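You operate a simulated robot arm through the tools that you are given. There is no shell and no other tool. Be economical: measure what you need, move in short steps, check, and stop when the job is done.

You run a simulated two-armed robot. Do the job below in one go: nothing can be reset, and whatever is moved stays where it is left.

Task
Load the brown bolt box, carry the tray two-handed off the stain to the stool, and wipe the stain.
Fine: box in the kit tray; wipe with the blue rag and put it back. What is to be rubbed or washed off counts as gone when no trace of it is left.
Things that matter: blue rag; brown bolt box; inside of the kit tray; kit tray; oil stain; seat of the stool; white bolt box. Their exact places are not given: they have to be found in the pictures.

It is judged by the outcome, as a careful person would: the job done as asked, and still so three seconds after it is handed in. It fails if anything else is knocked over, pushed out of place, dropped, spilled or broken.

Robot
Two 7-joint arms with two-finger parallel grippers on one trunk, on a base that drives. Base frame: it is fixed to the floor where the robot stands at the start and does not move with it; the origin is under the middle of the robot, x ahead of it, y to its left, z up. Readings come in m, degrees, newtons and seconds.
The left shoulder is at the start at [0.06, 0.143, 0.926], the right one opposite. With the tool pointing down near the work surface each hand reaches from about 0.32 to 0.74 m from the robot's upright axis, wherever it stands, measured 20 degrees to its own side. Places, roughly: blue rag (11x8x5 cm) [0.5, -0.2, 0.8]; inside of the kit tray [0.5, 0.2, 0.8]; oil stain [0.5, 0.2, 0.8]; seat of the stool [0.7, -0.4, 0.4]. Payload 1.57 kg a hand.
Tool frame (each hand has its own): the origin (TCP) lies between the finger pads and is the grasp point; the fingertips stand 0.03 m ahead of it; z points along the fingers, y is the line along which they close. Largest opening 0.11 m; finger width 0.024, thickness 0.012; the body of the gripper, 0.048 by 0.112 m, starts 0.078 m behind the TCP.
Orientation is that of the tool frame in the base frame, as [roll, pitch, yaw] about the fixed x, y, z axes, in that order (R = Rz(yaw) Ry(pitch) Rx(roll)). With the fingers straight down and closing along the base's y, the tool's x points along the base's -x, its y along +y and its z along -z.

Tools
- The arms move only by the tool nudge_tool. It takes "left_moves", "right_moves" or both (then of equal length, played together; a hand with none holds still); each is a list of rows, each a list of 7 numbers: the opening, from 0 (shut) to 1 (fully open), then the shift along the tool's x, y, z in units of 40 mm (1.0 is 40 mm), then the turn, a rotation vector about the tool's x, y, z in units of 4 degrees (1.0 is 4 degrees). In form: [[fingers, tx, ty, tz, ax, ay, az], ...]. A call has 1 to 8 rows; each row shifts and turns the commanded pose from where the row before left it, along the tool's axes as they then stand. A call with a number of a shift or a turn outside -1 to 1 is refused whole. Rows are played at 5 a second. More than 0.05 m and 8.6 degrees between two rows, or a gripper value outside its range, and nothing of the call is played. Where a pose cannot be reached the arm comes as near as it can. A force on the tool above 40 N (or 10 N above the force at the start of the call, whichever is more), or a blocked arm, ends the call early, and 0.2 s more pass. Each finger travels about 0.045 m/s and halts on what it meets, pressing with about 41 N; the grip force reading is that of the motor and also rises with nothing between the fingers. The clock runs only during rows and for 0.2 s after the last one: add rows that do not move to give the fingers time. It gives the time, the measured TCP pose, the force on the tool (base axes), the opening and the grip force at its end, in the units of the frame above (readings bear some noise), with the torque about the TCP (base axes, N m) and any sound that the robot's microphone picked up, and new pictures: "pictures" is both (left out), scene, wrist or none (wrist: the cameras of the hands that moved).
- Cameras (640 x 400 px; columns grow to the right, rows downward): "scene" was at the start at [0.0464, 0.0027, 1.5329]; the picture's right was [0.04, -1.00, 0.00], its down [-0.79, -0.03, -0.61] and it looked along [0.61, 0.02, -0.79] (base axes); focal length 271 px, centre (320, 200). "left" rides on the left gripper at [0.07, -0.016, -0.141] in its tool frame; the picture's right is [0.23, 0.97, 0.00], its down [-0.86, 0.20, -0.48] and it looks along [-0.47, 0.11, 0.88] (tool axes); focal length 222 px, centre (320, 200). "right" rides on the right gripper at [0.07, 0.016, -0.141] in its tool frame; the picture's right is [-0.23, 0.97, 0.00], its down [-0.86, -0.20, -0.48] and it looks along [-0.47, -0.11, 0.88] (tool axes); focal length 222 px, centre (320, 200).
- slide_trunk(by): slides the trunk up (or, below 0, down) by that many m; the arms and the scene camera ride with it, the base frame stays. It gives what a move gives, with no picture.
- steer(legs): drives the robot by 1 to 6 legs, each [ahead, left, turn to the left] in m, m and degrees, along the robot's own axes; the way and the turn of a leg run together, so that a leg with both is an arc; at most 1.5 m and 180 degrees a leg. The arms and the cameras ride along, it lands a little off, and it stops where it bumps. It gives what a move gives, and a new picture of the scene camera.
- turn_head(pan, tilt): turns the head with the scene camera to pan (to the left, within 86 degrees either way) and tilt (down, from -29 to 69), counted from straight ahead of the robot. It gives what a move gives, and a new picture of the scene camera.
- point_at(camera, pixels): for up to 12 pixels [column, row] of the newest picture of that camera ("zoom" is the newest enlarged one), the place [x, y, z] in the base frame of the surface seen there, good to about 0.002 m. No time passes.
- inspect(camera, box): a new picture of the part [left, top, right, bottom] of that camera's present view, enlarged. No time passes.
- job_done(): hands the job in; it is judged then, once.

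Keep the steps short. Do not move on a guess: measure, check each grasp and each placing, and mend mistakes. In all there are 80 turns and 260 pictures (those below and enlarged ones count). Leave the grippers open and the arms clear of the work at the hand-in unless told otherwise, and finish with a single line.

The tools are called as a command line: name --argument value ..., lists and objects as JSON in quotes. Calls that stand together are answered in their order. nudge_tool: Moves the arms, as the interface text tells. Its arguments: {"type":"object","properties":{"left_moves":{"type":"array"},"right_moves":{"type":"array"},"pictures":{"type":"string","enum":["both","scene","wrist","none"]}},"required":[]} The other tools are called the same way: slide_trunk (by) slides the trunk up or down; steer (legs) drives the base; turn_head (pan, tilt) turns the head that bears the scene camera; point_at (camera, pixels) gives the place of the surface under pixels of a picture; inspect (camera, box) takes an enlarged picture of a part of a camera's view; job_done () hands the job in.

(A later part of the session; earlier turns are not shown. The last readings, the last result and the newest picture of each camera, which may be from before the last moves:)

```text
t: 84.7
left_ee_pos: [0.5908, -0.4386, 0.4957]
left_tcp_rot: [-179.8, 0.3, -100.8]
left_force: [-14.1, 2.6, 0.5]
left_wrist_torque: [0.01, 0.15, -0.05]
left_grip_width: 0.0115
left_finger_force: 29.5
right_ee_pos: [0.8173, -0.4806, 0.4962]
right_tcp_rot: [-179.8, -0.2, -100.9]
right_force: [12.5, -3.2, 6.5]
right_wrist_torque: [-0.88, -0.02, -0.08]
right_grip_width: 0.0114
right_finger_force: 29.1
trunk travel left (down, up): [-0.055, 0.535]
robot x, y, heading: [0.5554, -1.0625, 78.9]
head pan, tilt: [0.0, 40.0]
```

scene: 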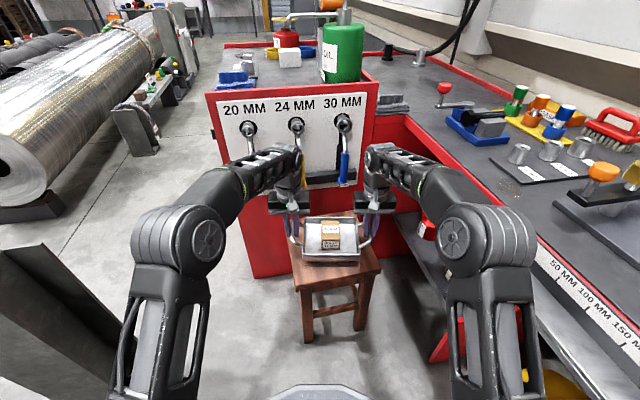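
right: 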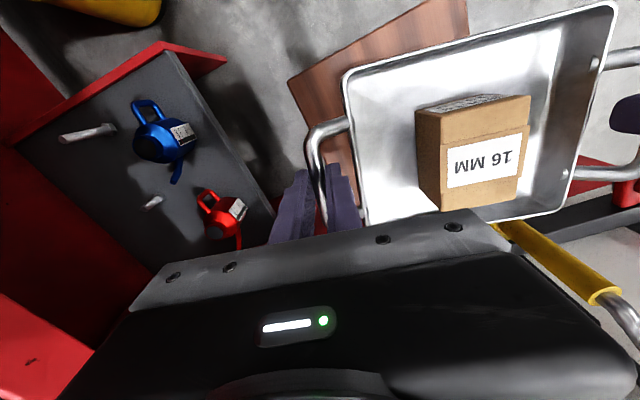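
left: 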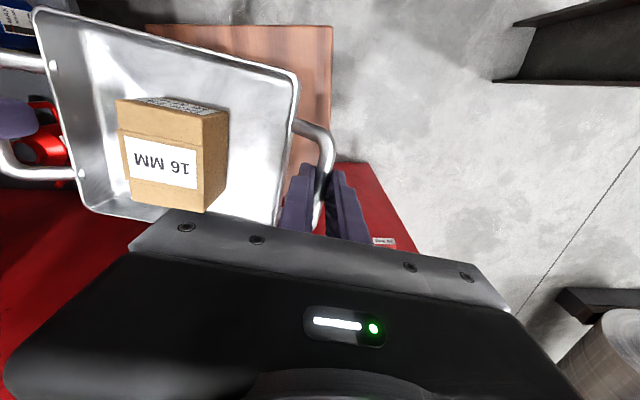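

Both sides now carried by the seat. Open slightly (22 mm) and rise.

nudge_tool --left_moves '[[0.2, 0, 0, 0, 0, 0, 0], [0.2, 0, 0, 0, 0, 0, 0], [0.2, 0, 0, 0, 0, 0, 0], [0.2, 0, 0, -0.3, 0, 0, 0], [0.25, 0, 0, -0.6, 0, 0, 0], [0.3, 0, 0, -1, 0, 0, 0], [0.3, 0, 0, -0.5, 0, 0, 0]]' --right_moves '[[0.2, 0, 0, 0, 0, 0, 0], [0.2, 0, 0, 0, 0, 0, 0], [0.2, 0, 0, 0, 0, 0, 0], [0.2, 0, 0, -0.3, 0, 0, 0], [0.25, 0, 0, -0.6, 0, 0, 0], [0.3, 0, 0, -1, 0, 0, 0], [0.3, 0, 0, -0.5, 0, 0, 0]]' --pictures "scene"

inspect --camera "scene" --box '[230, 170, 430, 320]'

```text
t: 86.3
left_ee_pos: [0.5892, -0.4384, 0.551]
left_tcp_rot: [-179.7, 0.1, -100.9]
left_force: [-0.7, 0.3, -0.1]
left_wrist_torque: [0.01, -0.02, 0.03]
left_grip_width: 0.0329
left_finger_force: 0.1
left hand out of reach, approached as far as the arm can: row 6, 7
right_ee_pos: [0.8161, -0.4795, 0.5603]
right_tcp_rot: [-179.9, -0.1, -100.7]
right_force: [0.6, 0.1, -0.1]
right_wrist_torque: [0.04, 0.02, -0.01]
right_grip_width: 0.0331
right_finger_force: 0.0
right hand out of reach, approached as far as the arm can: row 6, 7
trunk travel left (down, up): [-0.055, 0.535]
robot x, y, heading: [0.5591, -1.059, 78.9]
head pan, tilt: [0.0, 40.0]
```

scene: 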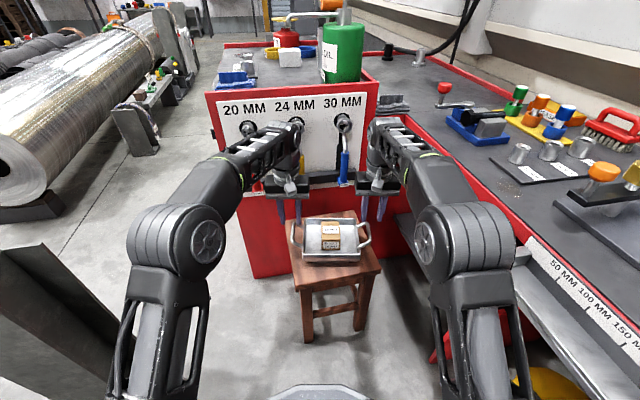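

```text
2.67 times, centred on (330, 245) of scene
```

zoom: 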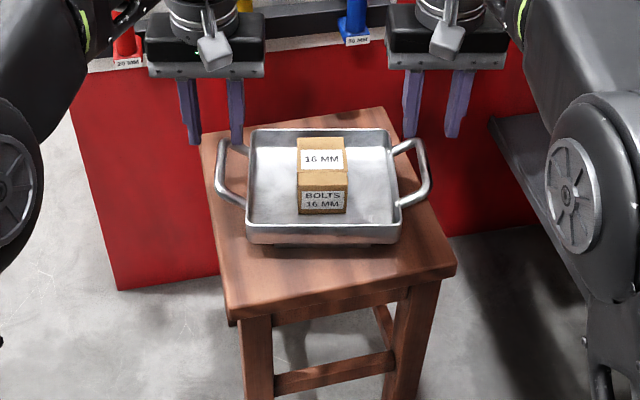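

Tray rests squarely on the seat with the box in it. Raise the trunk, pull the hands back, and return by the same route: first back out.

slide_trunk --by 0.48

nudge_tool --left_moves '[[0.3, 1, 0, 0, 0, 0, 0], [0.3, 1, 0, 0, 0, 0, 0], [0.3, 1, 0, 0, 0, 0, 0], [0.3, 0.5, 0, 0, 0, 0, 0]]' --right_moves '[[0.3, 1, 0, 0, 0, 0, 0], [0.3, 1, 0, 0, 0, 0, 0], [0.3, 1, 0, 0, 0, 0, 0], [0.3, 0.5, 0, 0, 0, 0, 0]]' --pictures "none"

steer --legs '[[-0.813, 0.0, 0], [0, 0, -79]]'

```text
refused: 0.48 is not a number from -0.4 to 0.4
```

```text
t: 87.3
left_ee_pos: [0.563, -0.5747, 0.5494]
left_tcp_rot: [-179.8, 0.2, -100.9]
left_force: [0.4, 0.0, -0.7]
left_wrist_torque: [0.0, -0.02, 0.03]
left_grip_width: 0.0329
left_finger_force: 0.0
right_ee_pos: [0.791, -0.6186, 0.5607]
right_tcp_rot: [-179.8, -0.3, -100.7]
right_force: [0.2, -0.1, 0.6]
right_wrist_torque: [-0.03, -0.03, 0.04]
right_grip_width: 0.0329
right_finger_force: 0.0
trunk travel left (down, up): [-0.055, 0.535]
robot x, y, heading: [0.5525, -1.0602, 79.2]
head pan, tilt: [0.0, 40.0]
```

```text
t: 95.0
left_ee_pos: [0.8847, -1.7573, 0.5506]
left_tcp_rot: [-179.8, 0.2, -179.6]
left_force: [-0.4, 0.1, -0.4]
left_wrist_torque: [0.01, 0.02, 0.02]
left_grip_width: 0.0326
left_finger_force: 0.0
right_ee_pos: [0.8887, -1.9877, 0.5599]
right_tcp_rot: [-179.8, -0.3, -179.6]
right_force: [-0.9, 0.8, -0.2]
right_wrist_torque: [0.0, -0.02, -0.01]
right_grip_width: 0.0329
right_finger_force: 0.1
trunk travel left (down, up): [-0.055, 0.535]
robot x, y, heading: [0.4086, -1.8469, 0.4]
head pan, tilt: [0.0, 40.0]
```

scene: 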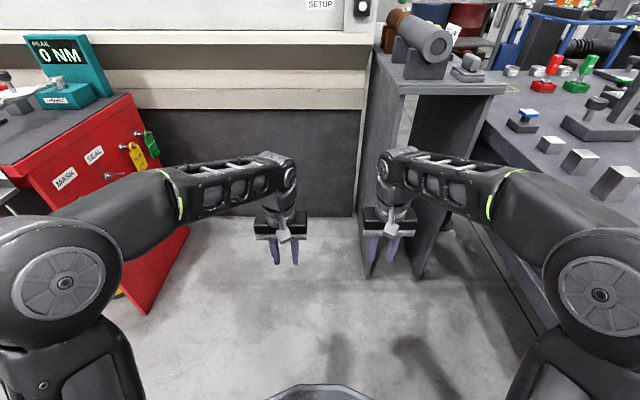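

The trunk slide was refused (limit 0.4), yet nothing was touched. Raise now in two steps and look back at the stool.

slide_trunk --by 0.4

slide_trunk --by 0.07

turn_head --pan 75 --tilt 40

inspect --camera "scene" --box '[200, 40, 440, 190]'

```text
t: 98.8
left_ee_pos: [0.8848, -1.7562, 0.949]
left_tcp_rot: [-179.8, 0.2, -179.7]
left_force: [0.2, 0.1, 0.8]
left_wrist_torque: [0.03, -0.03, 0.01]
left_grip_width: 0.033
left_finger_force: 0.1
right_ee_pos: [0.8891, -1.9889, 0.9603]
right_tcp_rot: [-179.8, -0.2, -179.5]
right_force: [-0.7, -0.3, -0.3]
right_wrist_torque: [0.0, 0.0, 0.01]
right_grip_width: 0.033
right_finger_force: 0.0
trunk travel left (down, up): [-0.455, 0.135]
robot x, y, heading: [0.4092, -1.8479, 0.6]
head pan, tilt: [0.0, 40.0]
```

```text
t: 99.9
left_ee_pos: [0.8849, -1.756, 1.0191]
left_tcp_rot: [-179.7, 0.3, -179.6]
left_force: [0.3, 0.4, 0.1]
left_wrist_torque: [0.0, 0.02, 0.01]
left_grip_width: 0.033
left_finger_force: 0.0
right_ee_pos: [0.8879, -1.9879, 1.0291]
right_tcp_rot: [-179.9, -0.3, -179.4]
right_force: [0.2, 0.1, -0.2]
right_wrist_torque: [-0.03, 0.02, -0.04]
right_grip_width: 0.0329
right_finger_force: 0.1
trunk travel left (down, up): [-0.525, 0.065]
robot x, y, heading: [0.4075, -1.8447, 0.5]
head pan, tilt: [0.0, 40.0]
```

```text
t: 101.4
left_ee_pos: [0.8852, -1.7567, 1.0195]
left_tcp_rot: [-179.8, 0.3, -179.5]
left_force: [-0.2, -0.2, -0.2]
left_wrist_torque: [0.02, -0.02, 0.0]
left_grip_width: 0.033
left_finger_force: 0.1
right_ee_pos: [0.8884, -1.9889, 1.0308]
right_tcp_rot: [-179.8, -0.3, -179.4]
right_force: [0.6, 0.4, -0.3]
right_wrist_torque: [0.0, 0.01, -0.02]
right_grip_width: 0.033
right_finger_force: 0.1
trunk travel left (down, up): [-0.525, 0.065]
robot x, y, heading: [0.4082, -1.8451, 0.4]
head pan, tilt: [75.0, 40.0]
```

scene: 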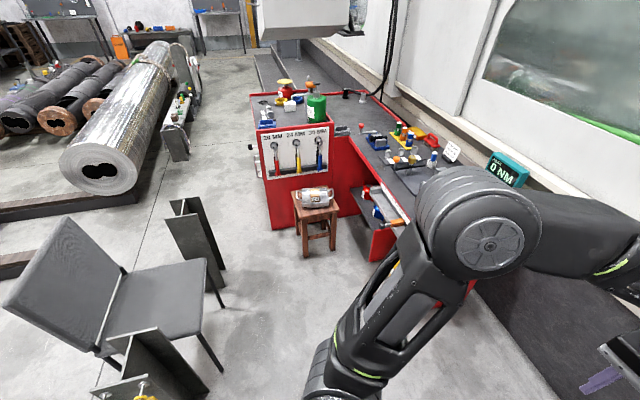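

```text
2.67 times, centred on (320, 115) of scene
```

zoom: 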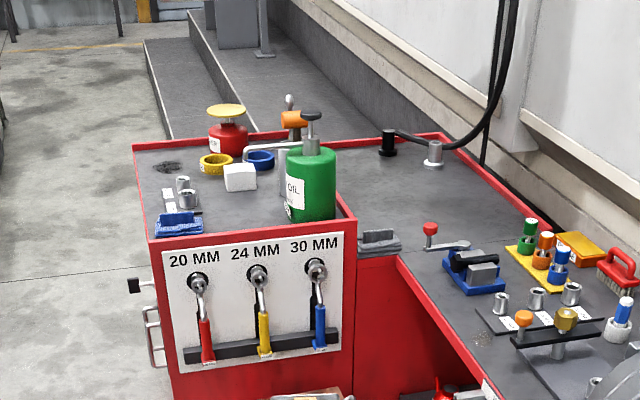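

Stool, tray and wrenches intact; the stain is visible on the cart (zoom 168,167). Drive back along the same lane.

steer --legs '[[-0.58, 0, 0], [-0.575, 0, 0], [0, 0, -40], [-0.7, 0.526, 0]]'

```text
t: 113.6
left_ee_pos: [-0.5309, -1.255, 1.02]
left_tcp_rot: [-179.7, 0.3, 140.6]
left_force: [0.4, -0.3, 0.3]
left_wrist_torque: [0.0, -0.01, -0.04]
left_grip_width: 0.0328
left_finger_force: 0.1
right_ee_pos: [-0.6764, -1.4359, 1.0301]
right_tcp_rot: [-179.9, -0.3, 140.8]
right_force: [0.6, -0.5, -0.1]
right_wrist_torque: [-0.02, 0.0, 0.0]
right_grip_width: 0.0332
right_finger_force: 0.0
trunk travel left (down, up): [-0.525, 0.065]
robot x, y, heading: [-0.954, -1.018, -39.3]
head pan, tilt: [75.0, 40.0]
```

scene: 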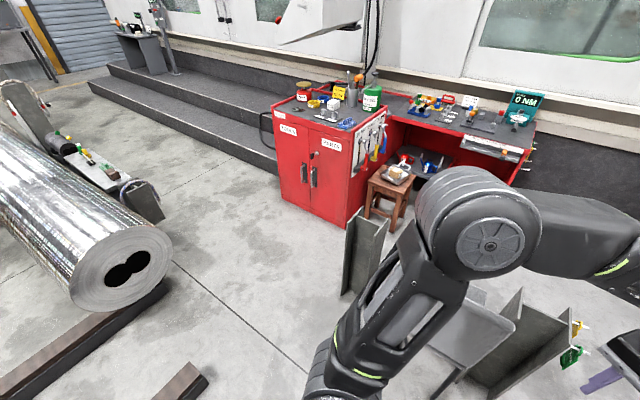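

Continue through the gap and turn to heading 0.

steer --legs '[[-0.051, 0.305, 0], [0.001, 0.291, 0], [0.0225, 0.154, 0], [-0.069, 0.163, 0], [0, 0, 39.3], [0.2, 0.25, 0]]'

turn_head --pan 2 --tilt 52

```text
t: 123.0
left_ee_pos: [0.2369, 0.086, 1.0214]
left_tcp_rot: [-179.8, 0.2, 179.8]
left_force: [0.2, 0.6, -0.2]
left_wrist_torque: [0.01, -0.02, 0.0]
left_grip_width: 0.0331
left_finger_force: 0.1
right_ee_pos: [0.2381, -0.1474, 1.0289]
right_tcp_rot: [-179.7, -0.3, 179.8]
right_force: [0.1, 1.7, -0.1]
right_wrist_torque: [-0.03, -0.01, 0.01]
right_grip_width: 0.0327
right_finger_force: 0.1
trunk travel left (down, up): [-0.525, 0.065]
robot x, y, heading: [-0.2406, 0.0037, 0.3]
head pan, tilt: [75.0, 40.0]
```

scene: 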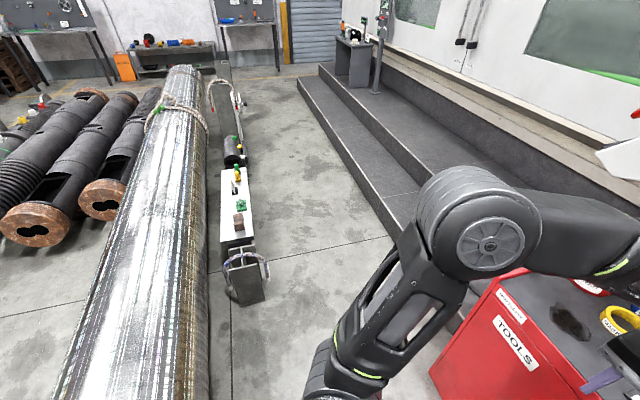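

```text
t: 124.5
left_ee_pos: [0.2353, 0.0834, 1.0197]
left_tcp_rot: [-179.8, 0.2, 179.8]
left_force: [0.6, -0.5, 0.0]
left_wrist_torque: [0.01, -0.04, 0.01]
left_grip_width: 0.0328
left_finger_force: 0.0
right_ee_pos: [0.2369, -0.1483, 1.0312]
right_tcp_rot: [-179.8, -0.2, 179.9]
right_force: [-0.3, 0.7, 0.3]
right_wrist_torque: [-0.01, 0.02, 0.01]
right_grip_width: 0.0332
right_finger_force: 0.1
trunk travel left (down, up): [-0.525, 0.065]
robot x, y, heading: [-0.2432, 0.0024, -0.2]
head pan, tilt: [2.0, 52.0]
```

scene: 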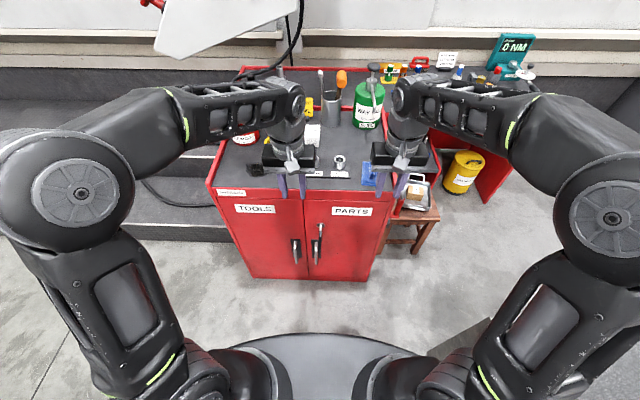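

Forward 0.24 m to the cart and measure rag and stain.

steer --legs '[[0.243, 0, 0]]'

nudge_tool --left_moves '[[0.3, 0, 1, 0, 0, 0, 0], [0.3, 0.3, 1, 0, 0, 0, 0], [0.3, 0.3, 1, 0, 0, 0, 0], [0.3, 0.3, 1, 0, 0, 0, 0], [0.3, 0.3, 1, 0, 0, 0, 0]]' --pictures "both"

inspect --camera "scene" --box '[190, 160, 310, 250]'

inspect --camera "scene" --box '[330, 180, 430, 260]'

```text
t: 126.3
left_ee_pos: [0.4811, 0.0854, 1.0194]
left_tcp_rot: [-179.8, 0.2, -179.9]
left_force: [-0.4, 0.4, -0.2]
left_wrist_torque: [-0.02, 0.02, -0.02]
left_grip_width: 0.033
left_finger_force: 0.0
right_ee_pos: [0.4824, -0.1472, 1.0296]
right_tcp_rot: [-179.8, -0.4, -180.0]
right_force: [-0.6, -0.1, -0.3]
right_wrist_torque: [0.0, 0.04, 0.01]
right_grip_width: 0.033
right_finger_force: 0.1
trunk travel left (down, up): [-0.525, 0.065]
robot x, y, heading: [0.0044, 0.0035, -0.1]
head pan, tilt: [2.0, 52.0]
```

scene: 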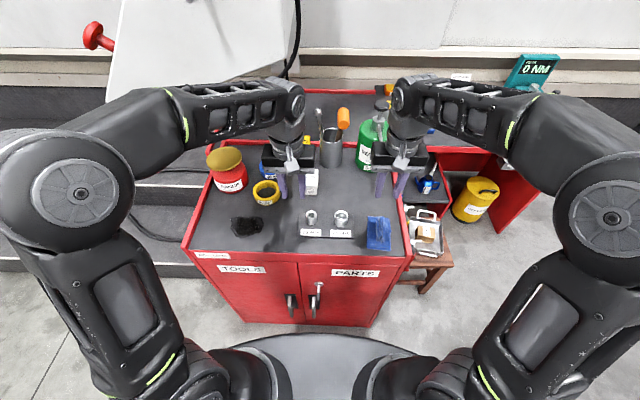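

```text
t: 127.5
left_ee_pos: [0.4328, 0.289, 1.0202]
left_tcp_rot: [-179.8, 0.3, 179.9]
left_force: [-0.5, -0.6, -0.4]
left_wrist_torque: [0.01, -0.01, 0.0]
left_grip_width: 0.0329
left_finger_force: 0.1
right_ee_pos: [0.4804, -0.146, 1.0316]
right_tcp_rot: [-179.8, -0.2, 179.9]
right_force: [-0.6, 0.8, 0.1]
right_wrist_torque: [-0.04, -0.02, 0.01]
right_grip_width: 0.033
right_finger_force: 0.0
trunk travel left (down, up): [-0.525, 0.065]
robot x, y, heading: [-0.0001, 0.0042, 0.2]
head pan, tilt: [2.0, 52.0]
```

scene: 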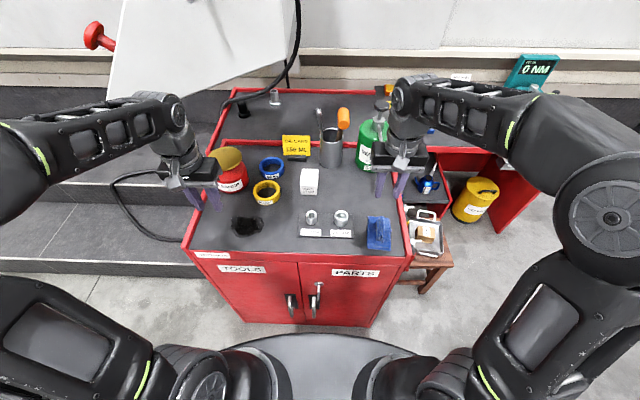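
left: 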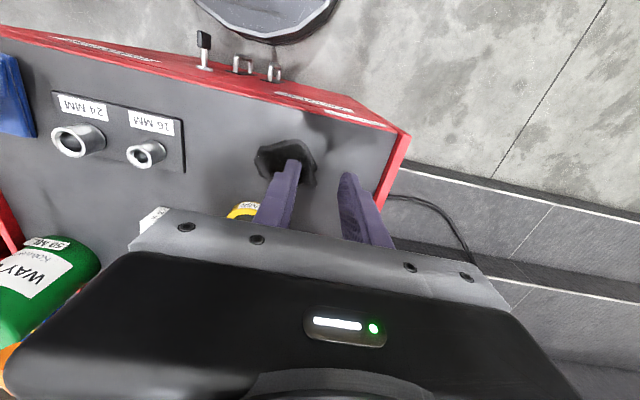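

```text
4.44 times, centred on (250, 205) of scene
```

zoom: 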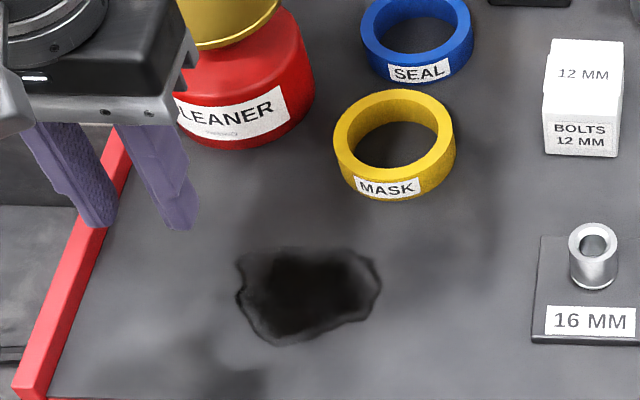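

```text
5.00 times, centred on (380, 220) of scene
```

zoom: 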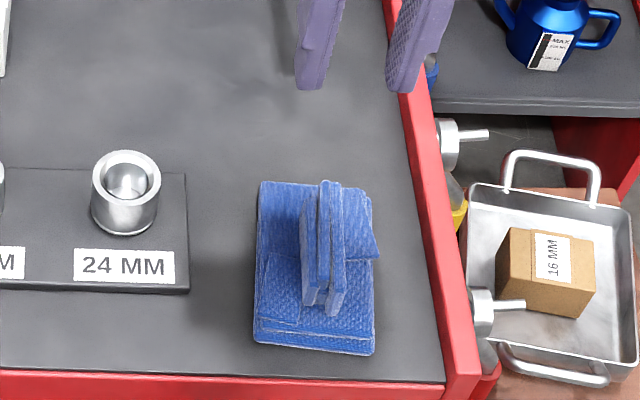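

point_at --camera "zoom" --pixels '[[328, 185], [340, 190], [318, 290], [336, 290], [325, 240], [310, 230], [265, 188], [370, 200], [368, 348], [260, 335], [300, 330], [285, 230]]'

point_at --camera "scene" --pixels '[[231, 225], [264, 224], [245, 215], [241, 237], [235, 216], [260, 232], [247, 226], [266, 202], [258, 185], [228, 190], [308, 236], [311, 219]]'

```text
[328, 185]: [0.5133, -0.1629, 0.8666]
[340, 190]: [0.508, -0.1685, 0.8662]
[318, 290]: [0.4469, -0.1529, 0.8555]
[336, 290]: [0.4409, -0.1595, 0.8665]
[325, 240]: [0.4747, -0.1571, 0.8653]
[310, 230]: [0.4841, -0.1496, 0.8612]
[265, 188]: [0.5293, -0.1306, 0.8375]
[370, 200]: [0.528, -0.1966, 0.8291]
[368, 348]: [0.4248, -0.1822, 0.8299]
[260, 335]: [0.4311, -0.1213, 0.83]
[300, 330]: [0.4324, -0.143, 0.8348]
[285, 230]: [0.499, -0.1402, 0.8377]
```

```text
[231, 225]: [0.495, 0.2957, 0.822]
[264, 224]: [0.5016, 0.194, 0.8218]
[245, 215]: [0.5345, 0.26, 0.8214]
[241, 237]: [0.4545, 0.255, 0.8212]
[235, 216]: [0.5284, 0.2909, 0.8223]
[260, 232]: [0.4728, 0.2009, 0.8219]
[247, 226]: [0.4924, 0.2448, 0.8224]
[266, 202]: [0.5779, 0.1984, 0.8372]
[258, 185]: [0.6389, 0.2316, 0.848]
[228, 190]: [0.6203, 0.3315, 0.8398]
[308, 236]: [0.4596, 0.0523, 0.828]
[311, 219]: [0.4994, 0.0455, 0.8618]
```

Rag ridge runs along x (≈-7° yaw) at (0.478,-0.158), top 0.866, flat part top ≈0.838. Stain: x 0.452–0.537, y 0.19–0.30. I'll use the left hand; right hand moves aside.

nudge_tool --left_moves '[[0.45, -0.14, -0.4, 0, 0, 0, 0], [0.45, -0.14, -1, 0.2, 0, 0, 0], [0.45, -0.14, -1, 0.2, 0, 0, 0], [0.45, -0.14, -1, 0.2, 0, 0, 0], [0.45, -0.14, -1, 0.2, 0, 0, 0], [0.45, -0.14, -1, 0.2, 0, 0, 0], [0.45, -0.14, -1, 0.2, 0, 0, 0], [0.45, -0.14, -1, 0, 0, 0, 0]]' --right_moves '[[1, 0, -1, 0, 0, 0, 0], [1, 0, -1, 0, 0, 0, 0], [1, 0, -1, 0, 0, 0, 0], [1, 0, -1, 0, 0, 0, 0], [1, 0.5, -1, 0, 0, 0, 0], [1, 0.5, -0.5, 0, 0, 0, 0], [1, 0, 0, 0, 0, 0, 0], [1, 0, 0, 0, 0, 0, 0]]' --pictures "none"

nudge_tool --left_moves '[[0.45, -0.005, -0.95, 0, 0, 0, 0.6], [0.45, -0.005, -0.95, 0, 0, 0, 0.6], [0.45, 0, -0.95, 0, 0, 0, 0.6], [0.45, 0, -0.9, 0, 0, 0, 0], [0.45, 0, 0, 0, 0, 0, 0]]' --pictures "both"

```text
t: 129.3
left_ee_pos: [0.4775, -0.0105, 0.9736]
left_tcp_rot: [-179.8, 0.3, -180.0]
left_force: [-0.2, -0.7, -0.8]
left_wrist_torque: [0.01, -0.01, -0.02]
left_grip_width: 0.0496
left_finger_force: 0.1
right_ee_pos: [0.4406, -0.3674, 1.0313]
right_tcp_rot: [-179.7, -0.3, 180.0]
right_force: [0.7, -0.2, 0.7]
right_wrist_torque: [0.0, 0.0, 0.02]
right_grip_width: 0.11
right_finger_force: 0.1
trunk travel left (down, up): [-0.525, 0.065]
robot x, y, heading: [0.0055, 0.0008, 0.2]
head pan, tilt: [2.0, 52.0]
```

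```text
t: 130.5
left_ee_pos: [0.4675, -0.1588, 0.9725]
left_tcp_rot: [-179.9, 0.2, 172.8]
left_force: [0.3, 0.9, 0.2]
left_wrist_torque: [-0.02, -0.03, -0.01]
left_grip_width: 0.0494
left_finger_force: 0.1
right_ee_pos: [0.4395, -0.3669, 1.0313]
right_tcp_rot: [-179.8, -0.3, 180.0]
right_force: [0.3, 1.2, 0.5]
right_wrist_torque: [0.03, 0.02, 0.0]
right_grip_width: 0.11
right_finger_force: 0.1
trunk travel left (down, up): [-0.525, 0.065]
robot x, y, heading: [0.0023, 0.0013, 0.3]
head pan, tilt: [2.0, 52.0]
```

scene: 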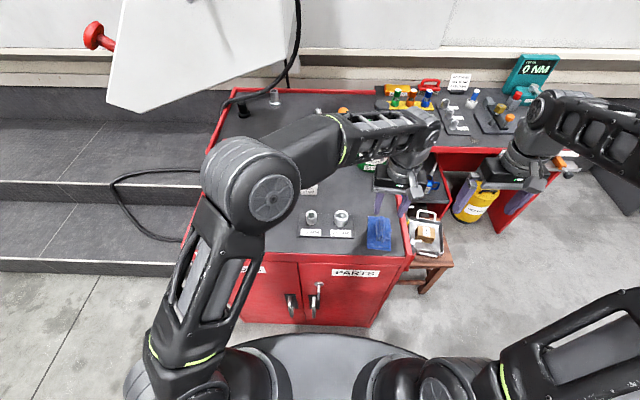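
left: 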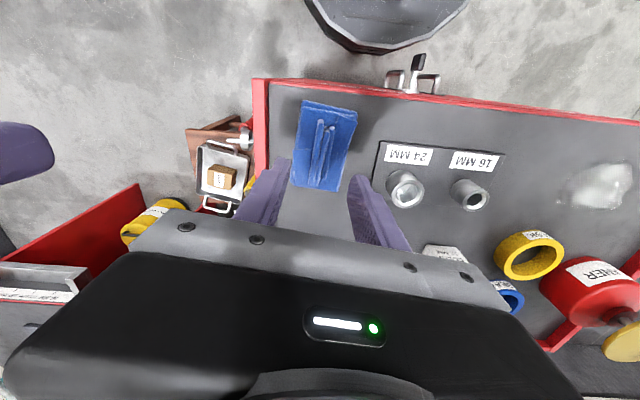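

Aligned with the ridge. Shift +10 mm x and descend to z≈0.876.

nudge_tool --left_moves '[[0.45, -0.26, 0.03, 0.8, 0, 0, 0], [0.45, 0, 0, 0.8, 0, 0, 0], [0.45, 0, 0, 0.6, 0, 0, 0], [0.45, 0, 0, 0.2, 0, 0, 0], [0.45, 0, 0, 0, 0, 0, 0]]' --pictures "wrist"

inspect --camera "left" --box '[220, 80, 420, 240]'

```text
t: 131.7
left_ee_pos: [0.4772, -0.1605, 0.8757]
left_tcp_rot: [-179.9, 0.3, 172.8]
left_force: [0.1, 0.2, 0.3]
left_wrist_torque: [0.0, 0.01, 0.01]
left_grip_width: 0.0494
left_finger_force: 0.2
right_ee_pos: [0.4401, -0.3673, 1.0311]
right_tcp_rot: [-179.8, -0.2, 180.0]
right_force: [-1.2, 0.9, -0.2]
right_wrist_torque: [-0.03, -0.02, 0.02]
right_grip_width: 0.1101
right_finger_force: 0.1
trunk travel left (down, up): [-0.525, 0.065]
robot x, y, heading: [0.0023, 0.0017, -0.1]
head pan, tilt: [2.0, 52.0]
```

left: 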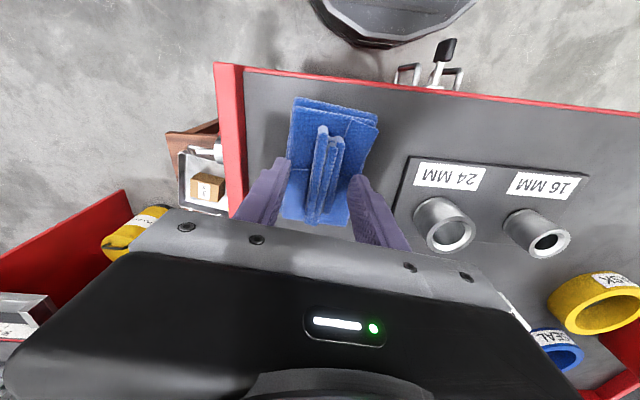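

```text
2.50 times, centred on (320, 160) of left
```

zoom: 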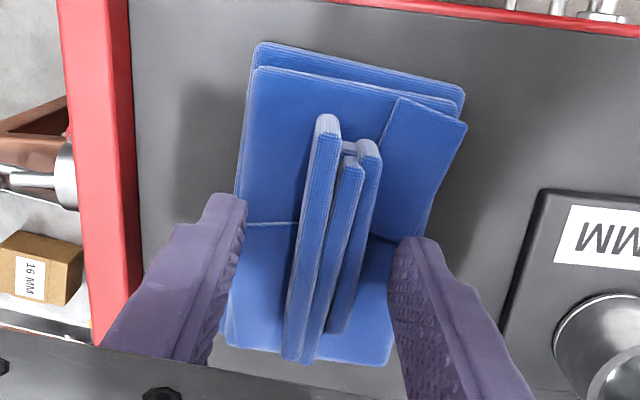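

Ridge lies between the fingers. Lower 4 mm and close.

nudge_tool --left_moves '[[0.45, 0, 0, 0.1, 0, 0, 0], [0.2, 0, 0, 0, 0, 0, 0], [0, 0, 0, 0, 0, 0, 0], [0, 0, 0, 0, 0, 0, 0], [0, 0, 0, 0, 0, 0, 0]]' --pictures "wrist"

```text
t: 132.9
left_ee_pos: [0.4785, -0.1599, 0.8725]
left_tcp_rot: [-180.0, 0.3, 172.8]
left_force: [-1.6, 0.6, 0.0]
left_wrist_torque: [0.01, -0.02, 0.0]
left_grip_width: 0.0192
left_finger_force: 32.1
right_ee_pos: [0.4407, -0.3675, 1.0296]
right_tcp_rot: [-179.8, -0.3, -179.9]
right_force: [0.8, 0.0, 0.1]
right_wrist_torque: [0.0, 0.02, -0.01]
right_grip_width: 0.1099
right_finger_force: 0.1
trunk travel left (down, up): [-0.525, 0.065]
robot x, y, heading: [0.0015, 0.0012, -0.0]
head pan, tilt: [2.0, 52.0]
```

left: 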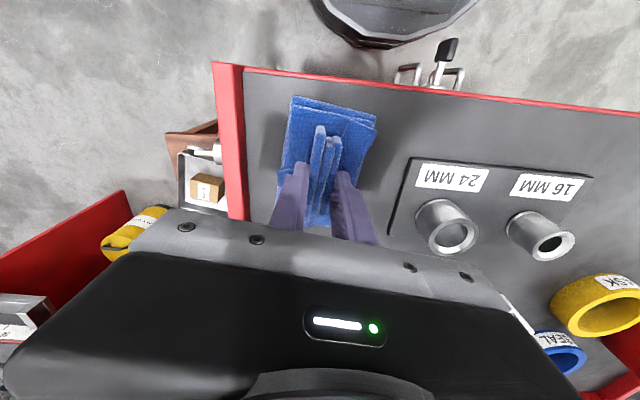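

Held (19 mm). Record home: (0.4785,-0.160,0.8725), yaw 172.8. Lift 90 mm and carry toward the stain.

nudge_tool --left_moves '[[0, 0, 0, -0.5, 0, 0, 0], [0, 0, 0, -0.9, 0, 0, 0], [0, 0, 0, -0.87, 0, 0, 0], [0, 0.077, 1, 0, 0, 0, 0], [0, 0.077, 1, 0, 0, 0, 0], [0, 0.077, 1, 0, 0, 0, 0], [0, 0.077, 1, 0, 0, 0, 0], [0, 0.077, 1, 0, 0, 0, 0]]' --pictures "none"

nudge_tool --left_moves '[[0, 0.077, 1, 0, 0, 0, 0], [0, 0.077, 1, 0, 0, 0, 0], [0, 0.077, 1, 0, 0, 0, 0], [0, 0.01, 0.24, 0, 0, 0, 0], [0, 0, 0, 0, 0, 0, 0]]' --pictures "both"

```text
t: 134.7
left_ee_pos: [0.489, 0.0419, 0.9625]
left_tcp_rot: [-179.8, 0.4, 172.7]
left_force: [0.6, 0.4, -0.8]
left_wrist_torque: [-0.01, 0.03, 0.0]
left_grip_width: 0.019
left_finger_force: 32.9
right_ee_pos: [0.4412, -0.3665, 1.0308]
right_tcp_rot: [-179.8, -0.3, 180.0]
right_force: [0.9, 0.9, 0.3]
right_wrist_torque: [0.01, -0.02, -0.01]
right_grip_width: 0.1101
right_finger_force: 0.0
trunk travel left (down, up): [-0.525, 0.065]
robot x, y, heading: [0.0072, 0.0004, -0.0]
head pan, tilt: [2.0, 52.0]
```

```text
t: 135.9
left_ee_pos: [0.494, 0.1704, 0.9625]
left_tcp_rot: [-179.8, 0.3, 172.8]
left_force: [0.1, -0.2, -0.4]
left_wrist_torque: [0.02, -0.01, 0.03]
left_grip_width: 0.0194
left_finger_force: 33.3
right_ee_pos: [0.4401, -0.3665, 1.032]
right_tcp_rot: [-179.9, -0.4, -179.9]
right_force: [-0.4, -0.1, -0.1]
right_wrist_torque: [0.0, 0.01, -0.02]
right_grip_width: 0.1098
right_finger_force: 0.1
trunk travel left (down, up): [-0.525, 0.065]
robot x, y, heading: [0.0012, 0.0003, -0.1]
head pan, tilt: [2.0, 52.0]
```

scene: 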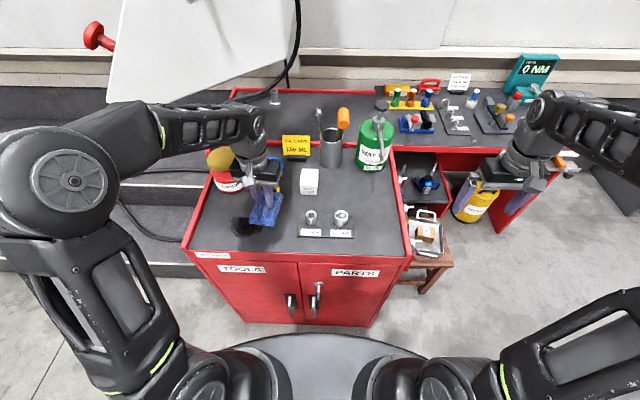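
left: 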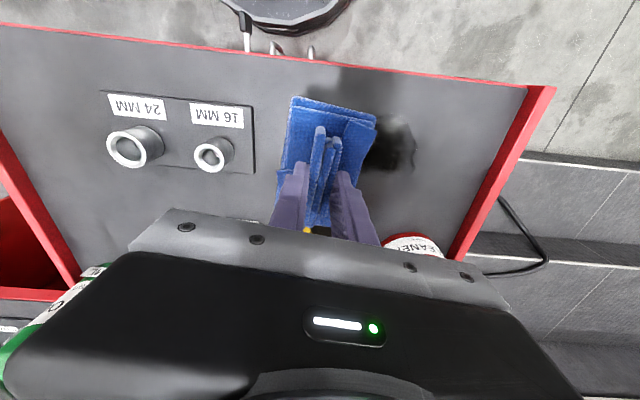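

Lower the rag to the surface just right of the stain and press lightly.

nudge_tool --left_moves '[[0, 0, 0, 0.9, 0, 0, 0], [0, 0, 0, 0.9, 0, 0, 0], [0, 0, 0, 0.45, 0, 0, 0], [0, 0, 0, 0.08, 0, 0, 0], [0, 0, 0, 0, 0, 0, 0]]' --pictures "none"

```text
t: 137.1
left_ee_pos: [0.4947, 0.1716, 0.8723]
left_tcp_rot: [-180.0, 0.4, 172.7]
left_force: [-2.3, 3.5, 27.0]
left_wrist_torque: [0.28, 0.74, -0.04]
left_grip_width: 0.0189
left_finger_force: 33.4
right_ee_pos: [0.4387, -0.3674, 1.0321]
right_tcp_rot: [-179.7, -0.3, -180.0]
right_force: [-0.3, -0.5, -0.6]
right_wrist_torque: [0.03, 0.0, 0.03]
right_grip_width: 0.1102
right_finger_force: 0.1
trunk travel left (down, up): [-0.525, 0.065]
robot x, y, heading: [0.0001, 0.0002, 0.2]
head pan, tilt: [2.0, 52.0]
```

Contact 27 N; ease by 1 mm and stroke across the stain to y≈0.32 and back at x+12 mm.

nudge_tool --left_moves '[[0, 0.117, 0.93, -0.03, 0, 0, 0], [0, 0.117, 0.93, 0, 0, 0, 0], [0, 0.117, 0.93, 0, 0, 0, 0], [0, 0.117, 0.93, 0, 0, 0, 0]]' --pictures "none"

nudge_tool --left_moves '[[0, -0.25, 0.03, 0, 0, 0, 0], [0, -0.117, -0.93, 0, 0, 0, 0], [0, -0.117, -0.93, 0, 0, 0, 0], [0, -0.117, -0.93, 0, 0, 0, 0], [0, -0.117, -0.93, 0, 0, 0, 0]]' --pictures "both"

```text
t: 138.1
left_ee_pos: [0.4954, 0.3183, 0.8709]
left_tcp_rot: [-179.9, 0.5, 172.9]
left_force: [0.6, -7.8, 21.8]
left_wrist_torque: [-0.26, -0.44, -0.07]
left_grip_width: 0.0191
left_finger_force: 33.4
right_ee_pos: [0.4383, -0.3684, 1.0313]
right_tcp_rot: [-179.8, -0.2, 179.9]
right_force: [0.1, -0.5, 0.4]
right_wrist_torque: [-0.02, -0.01, -0.01]
right_grip_width: 0.1101
right_finger_force: 0.0
trunk travel left (down, up): [-0.525, 0.065]
robot x, y, heading: [0.0018, -0.0004, -0.0]
head pan, tilt: [2.0, 52.0]
```

```text
t: 139.3
left_ee_pos: [0.5045, 0.1692, 0.8709]
left_tcp_rot: [-179.8, 0.5, 172.8]
left_force: [-0.1, 7.6, 23.2]
left_wrist_torque: [0.37, -0.02, -0.17]
left_grip_width: 0.019
left_finger_force: 33.0
right_ee_pos: [0.4383, -0.3675, 1.0307]
right_tcp_rot: [-179.8, -0.2, -179.9]
right_force: [-0.8, -0.1, 0.3]
right_wrist_torque: [0.06, 0.03, 0.04]
right_grip_width: 0.1099
right_finger_force: 0.1
trunk travel left (down, up): [-0.525, 0.065]
robot x, y, heading: [0.0012, 0.0029, 0.3]
head pan, tilt: [2.0, 52.0]
```

scene: 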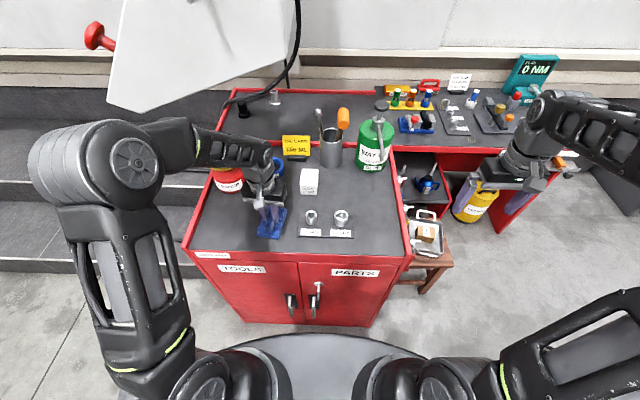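
left: 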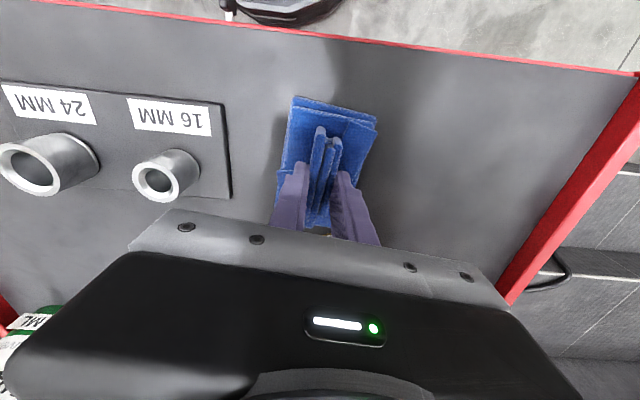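

The stain is nearly all gone in view. One more out-and-back stroke at x≈0.48 to be thorough.

nudge_tool --left_moves '[[0, 0.56, -0.07, 0, 0, 0, 0], [0, 0.117, 0.93, 0, 0, 0, 0], [0, 0.117, 0.93, 0, 0, 0, 0], [0, 0.117, 0.93, 0, 0, 0, 0], [0, 0.117, 0.93, 0, 0, 0, 0]]' --pictures "none"

nudge_tool --left_moves '[[0, -0.25, 0, 0, 0, 0, 0], [0, -0.117, -0.93, 0, 0, 0, 0], [0, -0.117, -0.93, 0, 0, 0, 0], [0, -0.117, -0.93, 0, 0, 0, 0], [0, -0.117, -0.93, 0, 0, 0, 0], [0, 0, 0, -0.9, 0, 0, 0], [0, 0, 0, -0.9, 0, 0, 0], [0, 0, 0, -0.4, 0, 0, 0]]' --pictures "both"

inspect --camera "scene" --box '[190, 180, 310, 255]'

inspect --camera "left" --box '[280, 60, 560, 235]'

```text
t: 140.5
left_ee_pos: [0.4831, 0.3193, 0.8719]
left_tcp_rot: [-179.9, 0.2, 172.8]
left_force: [0.8, -9.3, 20.5]
left_wrist_torque: [-0.2, -0.3, -0.03]
left_grip_width: 0.0189
left_finger_force: 33.2
right_ee_pos: [0.4391, -0.3682, 1.0301]
right_tcp_rot: [-179.9, -0.2, 179.9]
right_force: [0.0, 0.1, -0.4]
right_wrist_torque: [0.01, 0.02, 0.03]
right_grip_width: 0.1102
right_finger_force: 0.1
trunk travel left (down, up): [-0.525, 0.065]
robot x, y, heading: [0.0046, -0.0001, -0.0]
head pan, tilt: [2.0, 52.0]
```

```text
t: 142.3
left_ee_pos: [0.4925, 0.1702, 0.9586]
left_tcp_rot: [-179.7, 0.2, 172.6]
left_force: [-0.3, 0.2, -0.1]
left_wrist_torque: [-0.02, -0.03, -0.01]
left_grip_width: 0.0188
left_finger_force: 33.5
right_ee_pos: [0.4403, -0.3664, 1.0306]
right_tcp_rot: [-179.9, -0.4, -180.0]
right_force: [0.0, 1.1, -0.3]
right_wrist_torque: [-0.02, 0.0, -0.02]
right_grip_width: 0.11
right_finger_force: 0.0
trunk travel left (down, up): [-0.525, 0.065]
robot x, y, heading: [0.0055, 0.0011, -0.1]
head pan, tilt: [2.0, 52.0]
```

scene: 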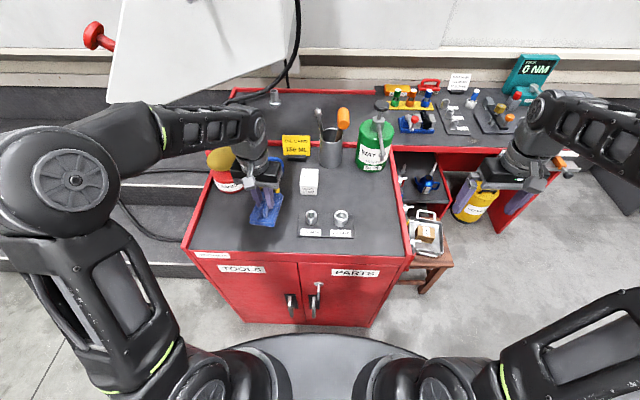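
left: 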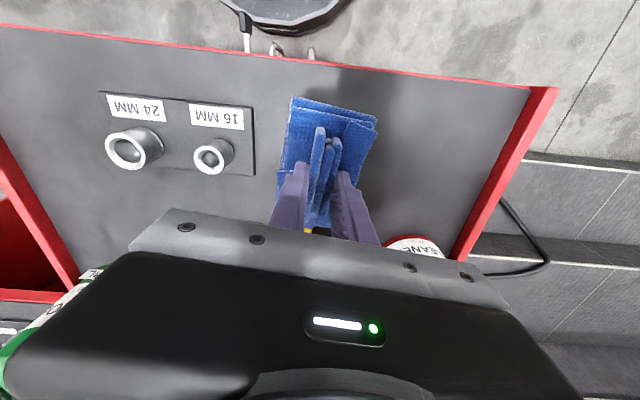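

```text
5.33 times, centred on (250, 218) of scene
```

zoom: 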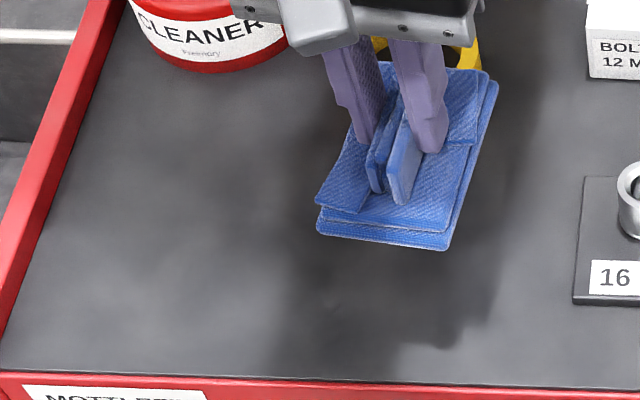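

```text
2.29 times, centred on (420, 148) of left
```

zoom: 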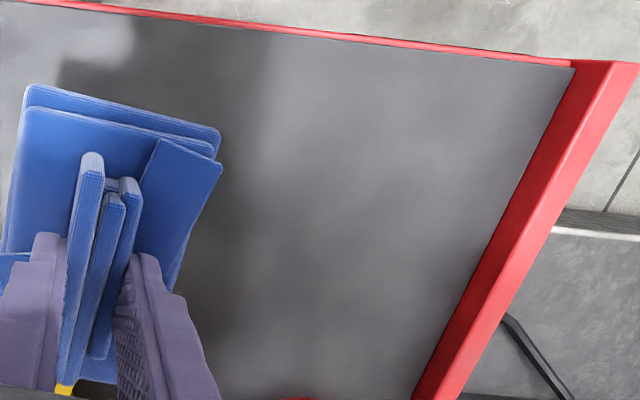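

No visible trace; the area under the rag gets checked next. Carry the rag back above its home spot.

nudge_tool --left_moves '[[0, -0.083, -1, 0, 0, 0, 0], [0, -0.083, -1, 0, 0, 0, 0], [0, -0.083, -1, 0, 0, 0, 0], [0, -0.083, -1, 0, 0, 0, 0], [0, -0.083, -1, 0, 0, 0, 0], [0, -0.083, -1, 0, 0, 0, 0], [0, -0.083, -1, 0, 0, 0, 0], [0, -0.083, -1, 0, 0, 0, 0]]' --pictures "both"

inspect --camera "left" --box '[400, 80, 640, 260]'

```text
t: 144.1
left_ee_pos: [0.4779, -0.1535, 0.9583]
left_tcp_rot: [-179.9, 0.2, 172.8]
left_force: [0.0, 0.0, -1.9]
left_wrist_torque: [-0.03, 0.0, 0.02]
left_grip_width: 0.019
left_finger_force: 33.5
right_ee_pos: [0.4398, -0.3689, 1.0311]
right_tcp_rot: [-179.8, -0.3, 180.0]
right_force: [0.0, -0.1, 0.4]
right_wrist_torque: [0.01, 0.01, 0.0]
right_grip_width: 0.11
right_finger_force: 0.0
trunk travel left (down, up): [-0.525, 0.065]
robot x, y, heading: [0.003, 0.0015, 0.1]
head pan, tilt: [2.0, 52.0]
```

scene: 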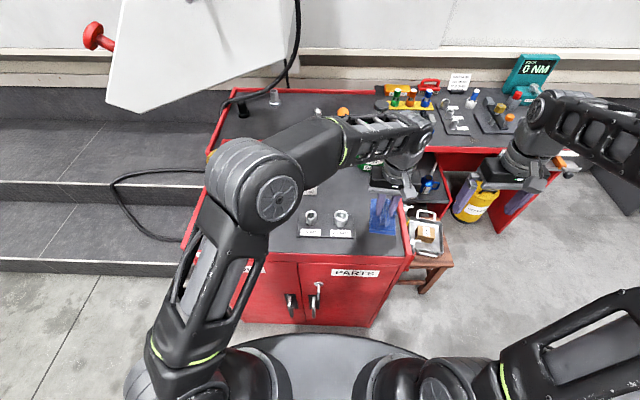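
left: 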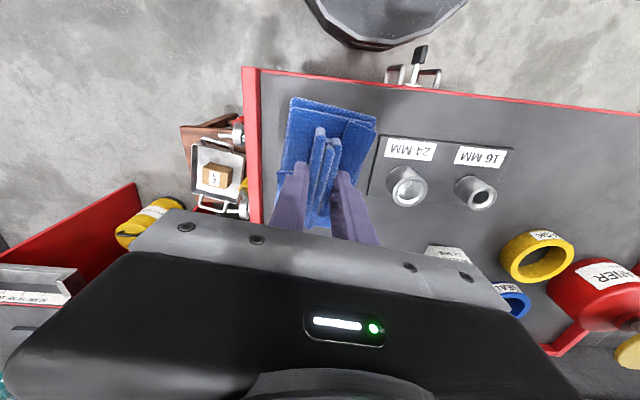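

```text
2.22 times, centred on (520, 170) of left
```

zoom: 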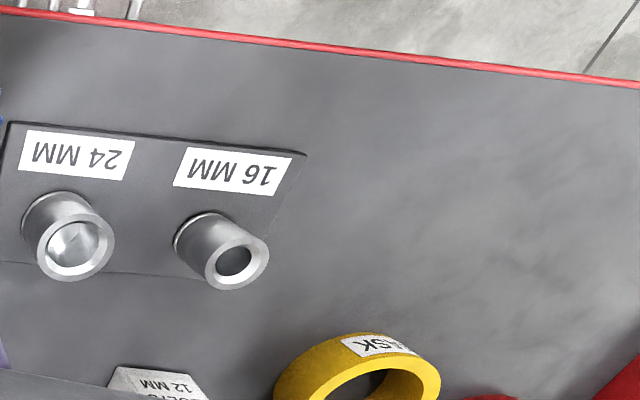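

Stain area looks clean. Lower the rag at its home place.

nudge_tool --left_moves '[[0, 0.0, -0.16, 0.7, 0, 0, 0], [0, 0, 0, 0.8, 0, 0, 0], [0, 0, 0, 0.5, 0, 0, 0], [0, 0, 0, 0.13, 0, 0, 0], [0, 0, 0, 0, 0, 0, 0]]' --pictures "wrist"

```text
t: 145.3
left_ee_pos: [0.4791, -0.1574, 0.8734]
left_tcp_rot: [-179.9, 0.4, 172.8]
left_force: [1.0, 0.1, -1.2]
left_wrist_torque: [0.01, -0.02, 0.0]
left_grip_width: 0.0192
left_finger_force: 33.4
right_ee_pos: [0.4399, -0.3682, 1.0307]
right_tcp_rot: [-179.8, -0.3, 180.0]
right_force: [0.4, -0.2, 0.0]
right_wrist_torque: [0.02, -0.02, -0.01]
right_grip_width: 0.1099
right_finger_force: 0.0
trunk travel left (down, up): [-0.525, 0.065]
robot x, y, heading: [0.001, -0.0013, 0.1]
head pan, tilt: [2.0, 52.0]
```

left: 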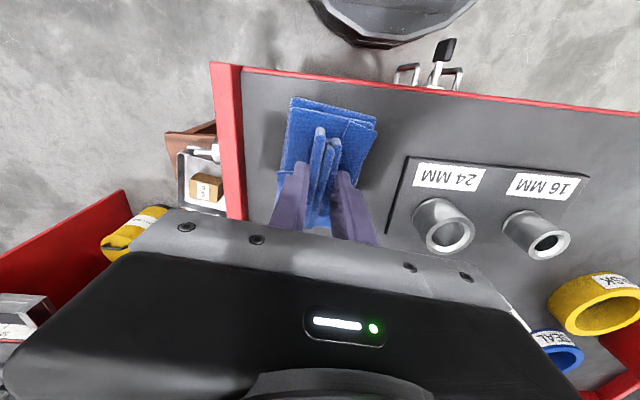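

Back at home pose. Down 1 mm, open, rise straight up.

nudge_tool --left_moves '[[0, 0, -0.05, 0.03, 0, 0, 0], [0.3, 0, 0, 0, 0, 0, 0], [0.45, 0, 0, 0, 0, 0, 0], [0.45, 0, 0, 0, 0, 0, 0], [0.45, 0, 0, -0.5, 0, 0, 0], [0.45, 0, 0, -1, 0, 0, 0], [0.45, 0, 0, -1, 0, 0, 0], [0.6, 0, 0, 0, 0, 0, 0]]' --pictures "none"

nudge_tool --left_moves '[[1, 0.2, 1, 0, 0, 0, -0.6], [1, 0.2, 1, 0, 0, 0, -0.6], [1, 0.1, 1, 0, 0, 0, -0.6], [1, 0, 1, 0, 0, 0, 0], [1, 0, 1, 0, 0, 0, 0], [1, 0.4, 0.9, 0, 0, 0, 0], [1, 0.8, 0.6, -0.6, 0, 0, 0], [1, 0.8, 0.5, -0.6, 0, 0, 0]]' --pictures "none"

nudge_tool --left_moves '[[1, 0.5, 1, -0.5, 0, 0, 0], [1, 0, 1, -0.5, 0, 0, 0], [1, 0, 1, 0, 0, 0, 0], [1, 0, 1, 0, 0, 0, 0]]' --pictures "scene"

inspect --camera "scene" --box '[180, 150, 300, 250]'

inspect --camera "scene" --box '[300, 150, 470, 290]'

```text
t: 147.1
left_ee_pos: [0.4767, -0.1597, 0.9725]
left_tcp_rot: [-180.0, 0.2, 172.7]
left_force: [-0.5, 0.9, 0.4]
left_wrist_torque: [-0.03, 0.0, -0.04]
left_grip_width: 0.0661
left_finger_force: 0.1
right_ee_pos: [0.4397, -0.3662, 1.0312]
right_tcp_rot: [-179.8, -0.3, -179.8]
right_force: [0.1, 0.0, 0.2]
right_wrist_torque: [-0.02, 0.02, 0.01]
right_grip_width: 0.1102
right_finger_force: 0.2
trunk travel left (down, up): [-0.525, 0.065]
robot x, y, heading: [-0.0004, 0.0026, 0.3]
head pan, tilt: [2.0, 52.0]
```

```text
t: 148.9
left_ee_pos: [0.3887, 0.1214, 1.0197]
left_tcp_rot: [-179.8, 0.2, 179.9]
left_force: [-0.3, 0.3, 0.2]
left_wrist_torque: [-0.04, -0.02, -0.02]
left_grip_width: 0.1099
left_finger_force: 0.1
right_ee_pos: [0.4405, -0.3664, 1.0311]
right_tcp_rot: [-179.8, -0.3, -180.0]
right_force: [-0.4, 0.1, -0.7]
right_wrist_torque: [-0.01, 0.01, 0.03]
right_grip_width: 0.11
right_finger_force: 0.0
trunk travel left (down, up): [-0.525, 0.065]
robot x, y, heading: [0.0006, 0.0036, 0.0]
head pan, tilt: [2.0, 52.0]
```

```text
t: 149.9
left_ee_pos: [0.3697, 0.2806, 1.059]
left_tcp_rot: [-179.9, 0.2, -180.0]
left_force: [0.0, -1.1, -1.0]
left_wrist_torque: [0.01, 0.01, 0.01]
left_grip_width: 0.1103
left_finger_force: 0.2
right_ee_pos: [0.4398, -0.3673, 1.0316]
right_tcp_rot: [-179.8, -0.3, 180.0]
right_force: [0.0, -0.9, -0.1]
right_wrist_torque: [0.0, 0.02, -0.03]
right_grip_width: 0.11
right_finger_force: 0.2
trunk travel left (down, up): [-0.525, 0.065]
robot x, y, heading: [-0.0056, 0.0018, 0.2]
head pan, tilt: [2.0, 52.0]
```

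scene: 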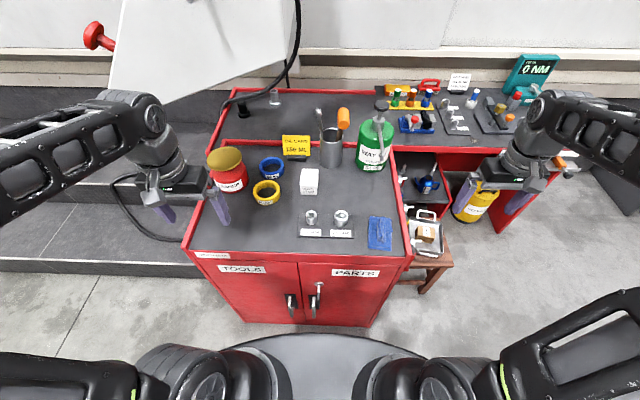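

```text
4.00 times, centred on (240, 200) of scene
```

zoom: 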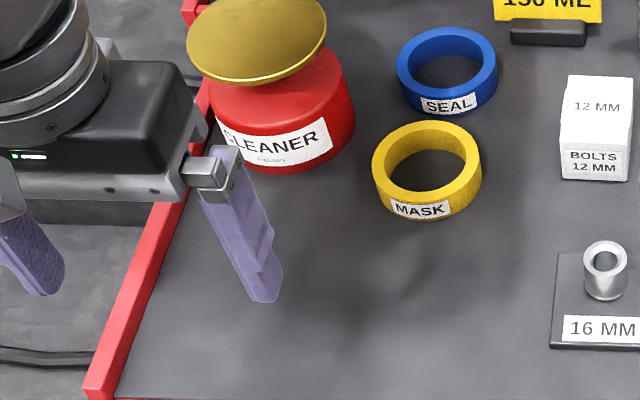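

```text
2.86 times, centred on (385, 220) of scene
```

zoom: 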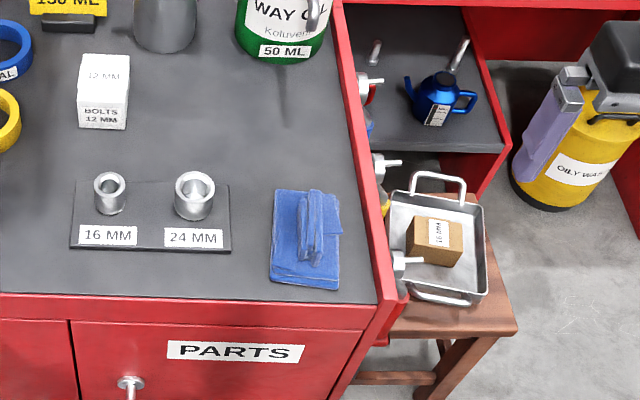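

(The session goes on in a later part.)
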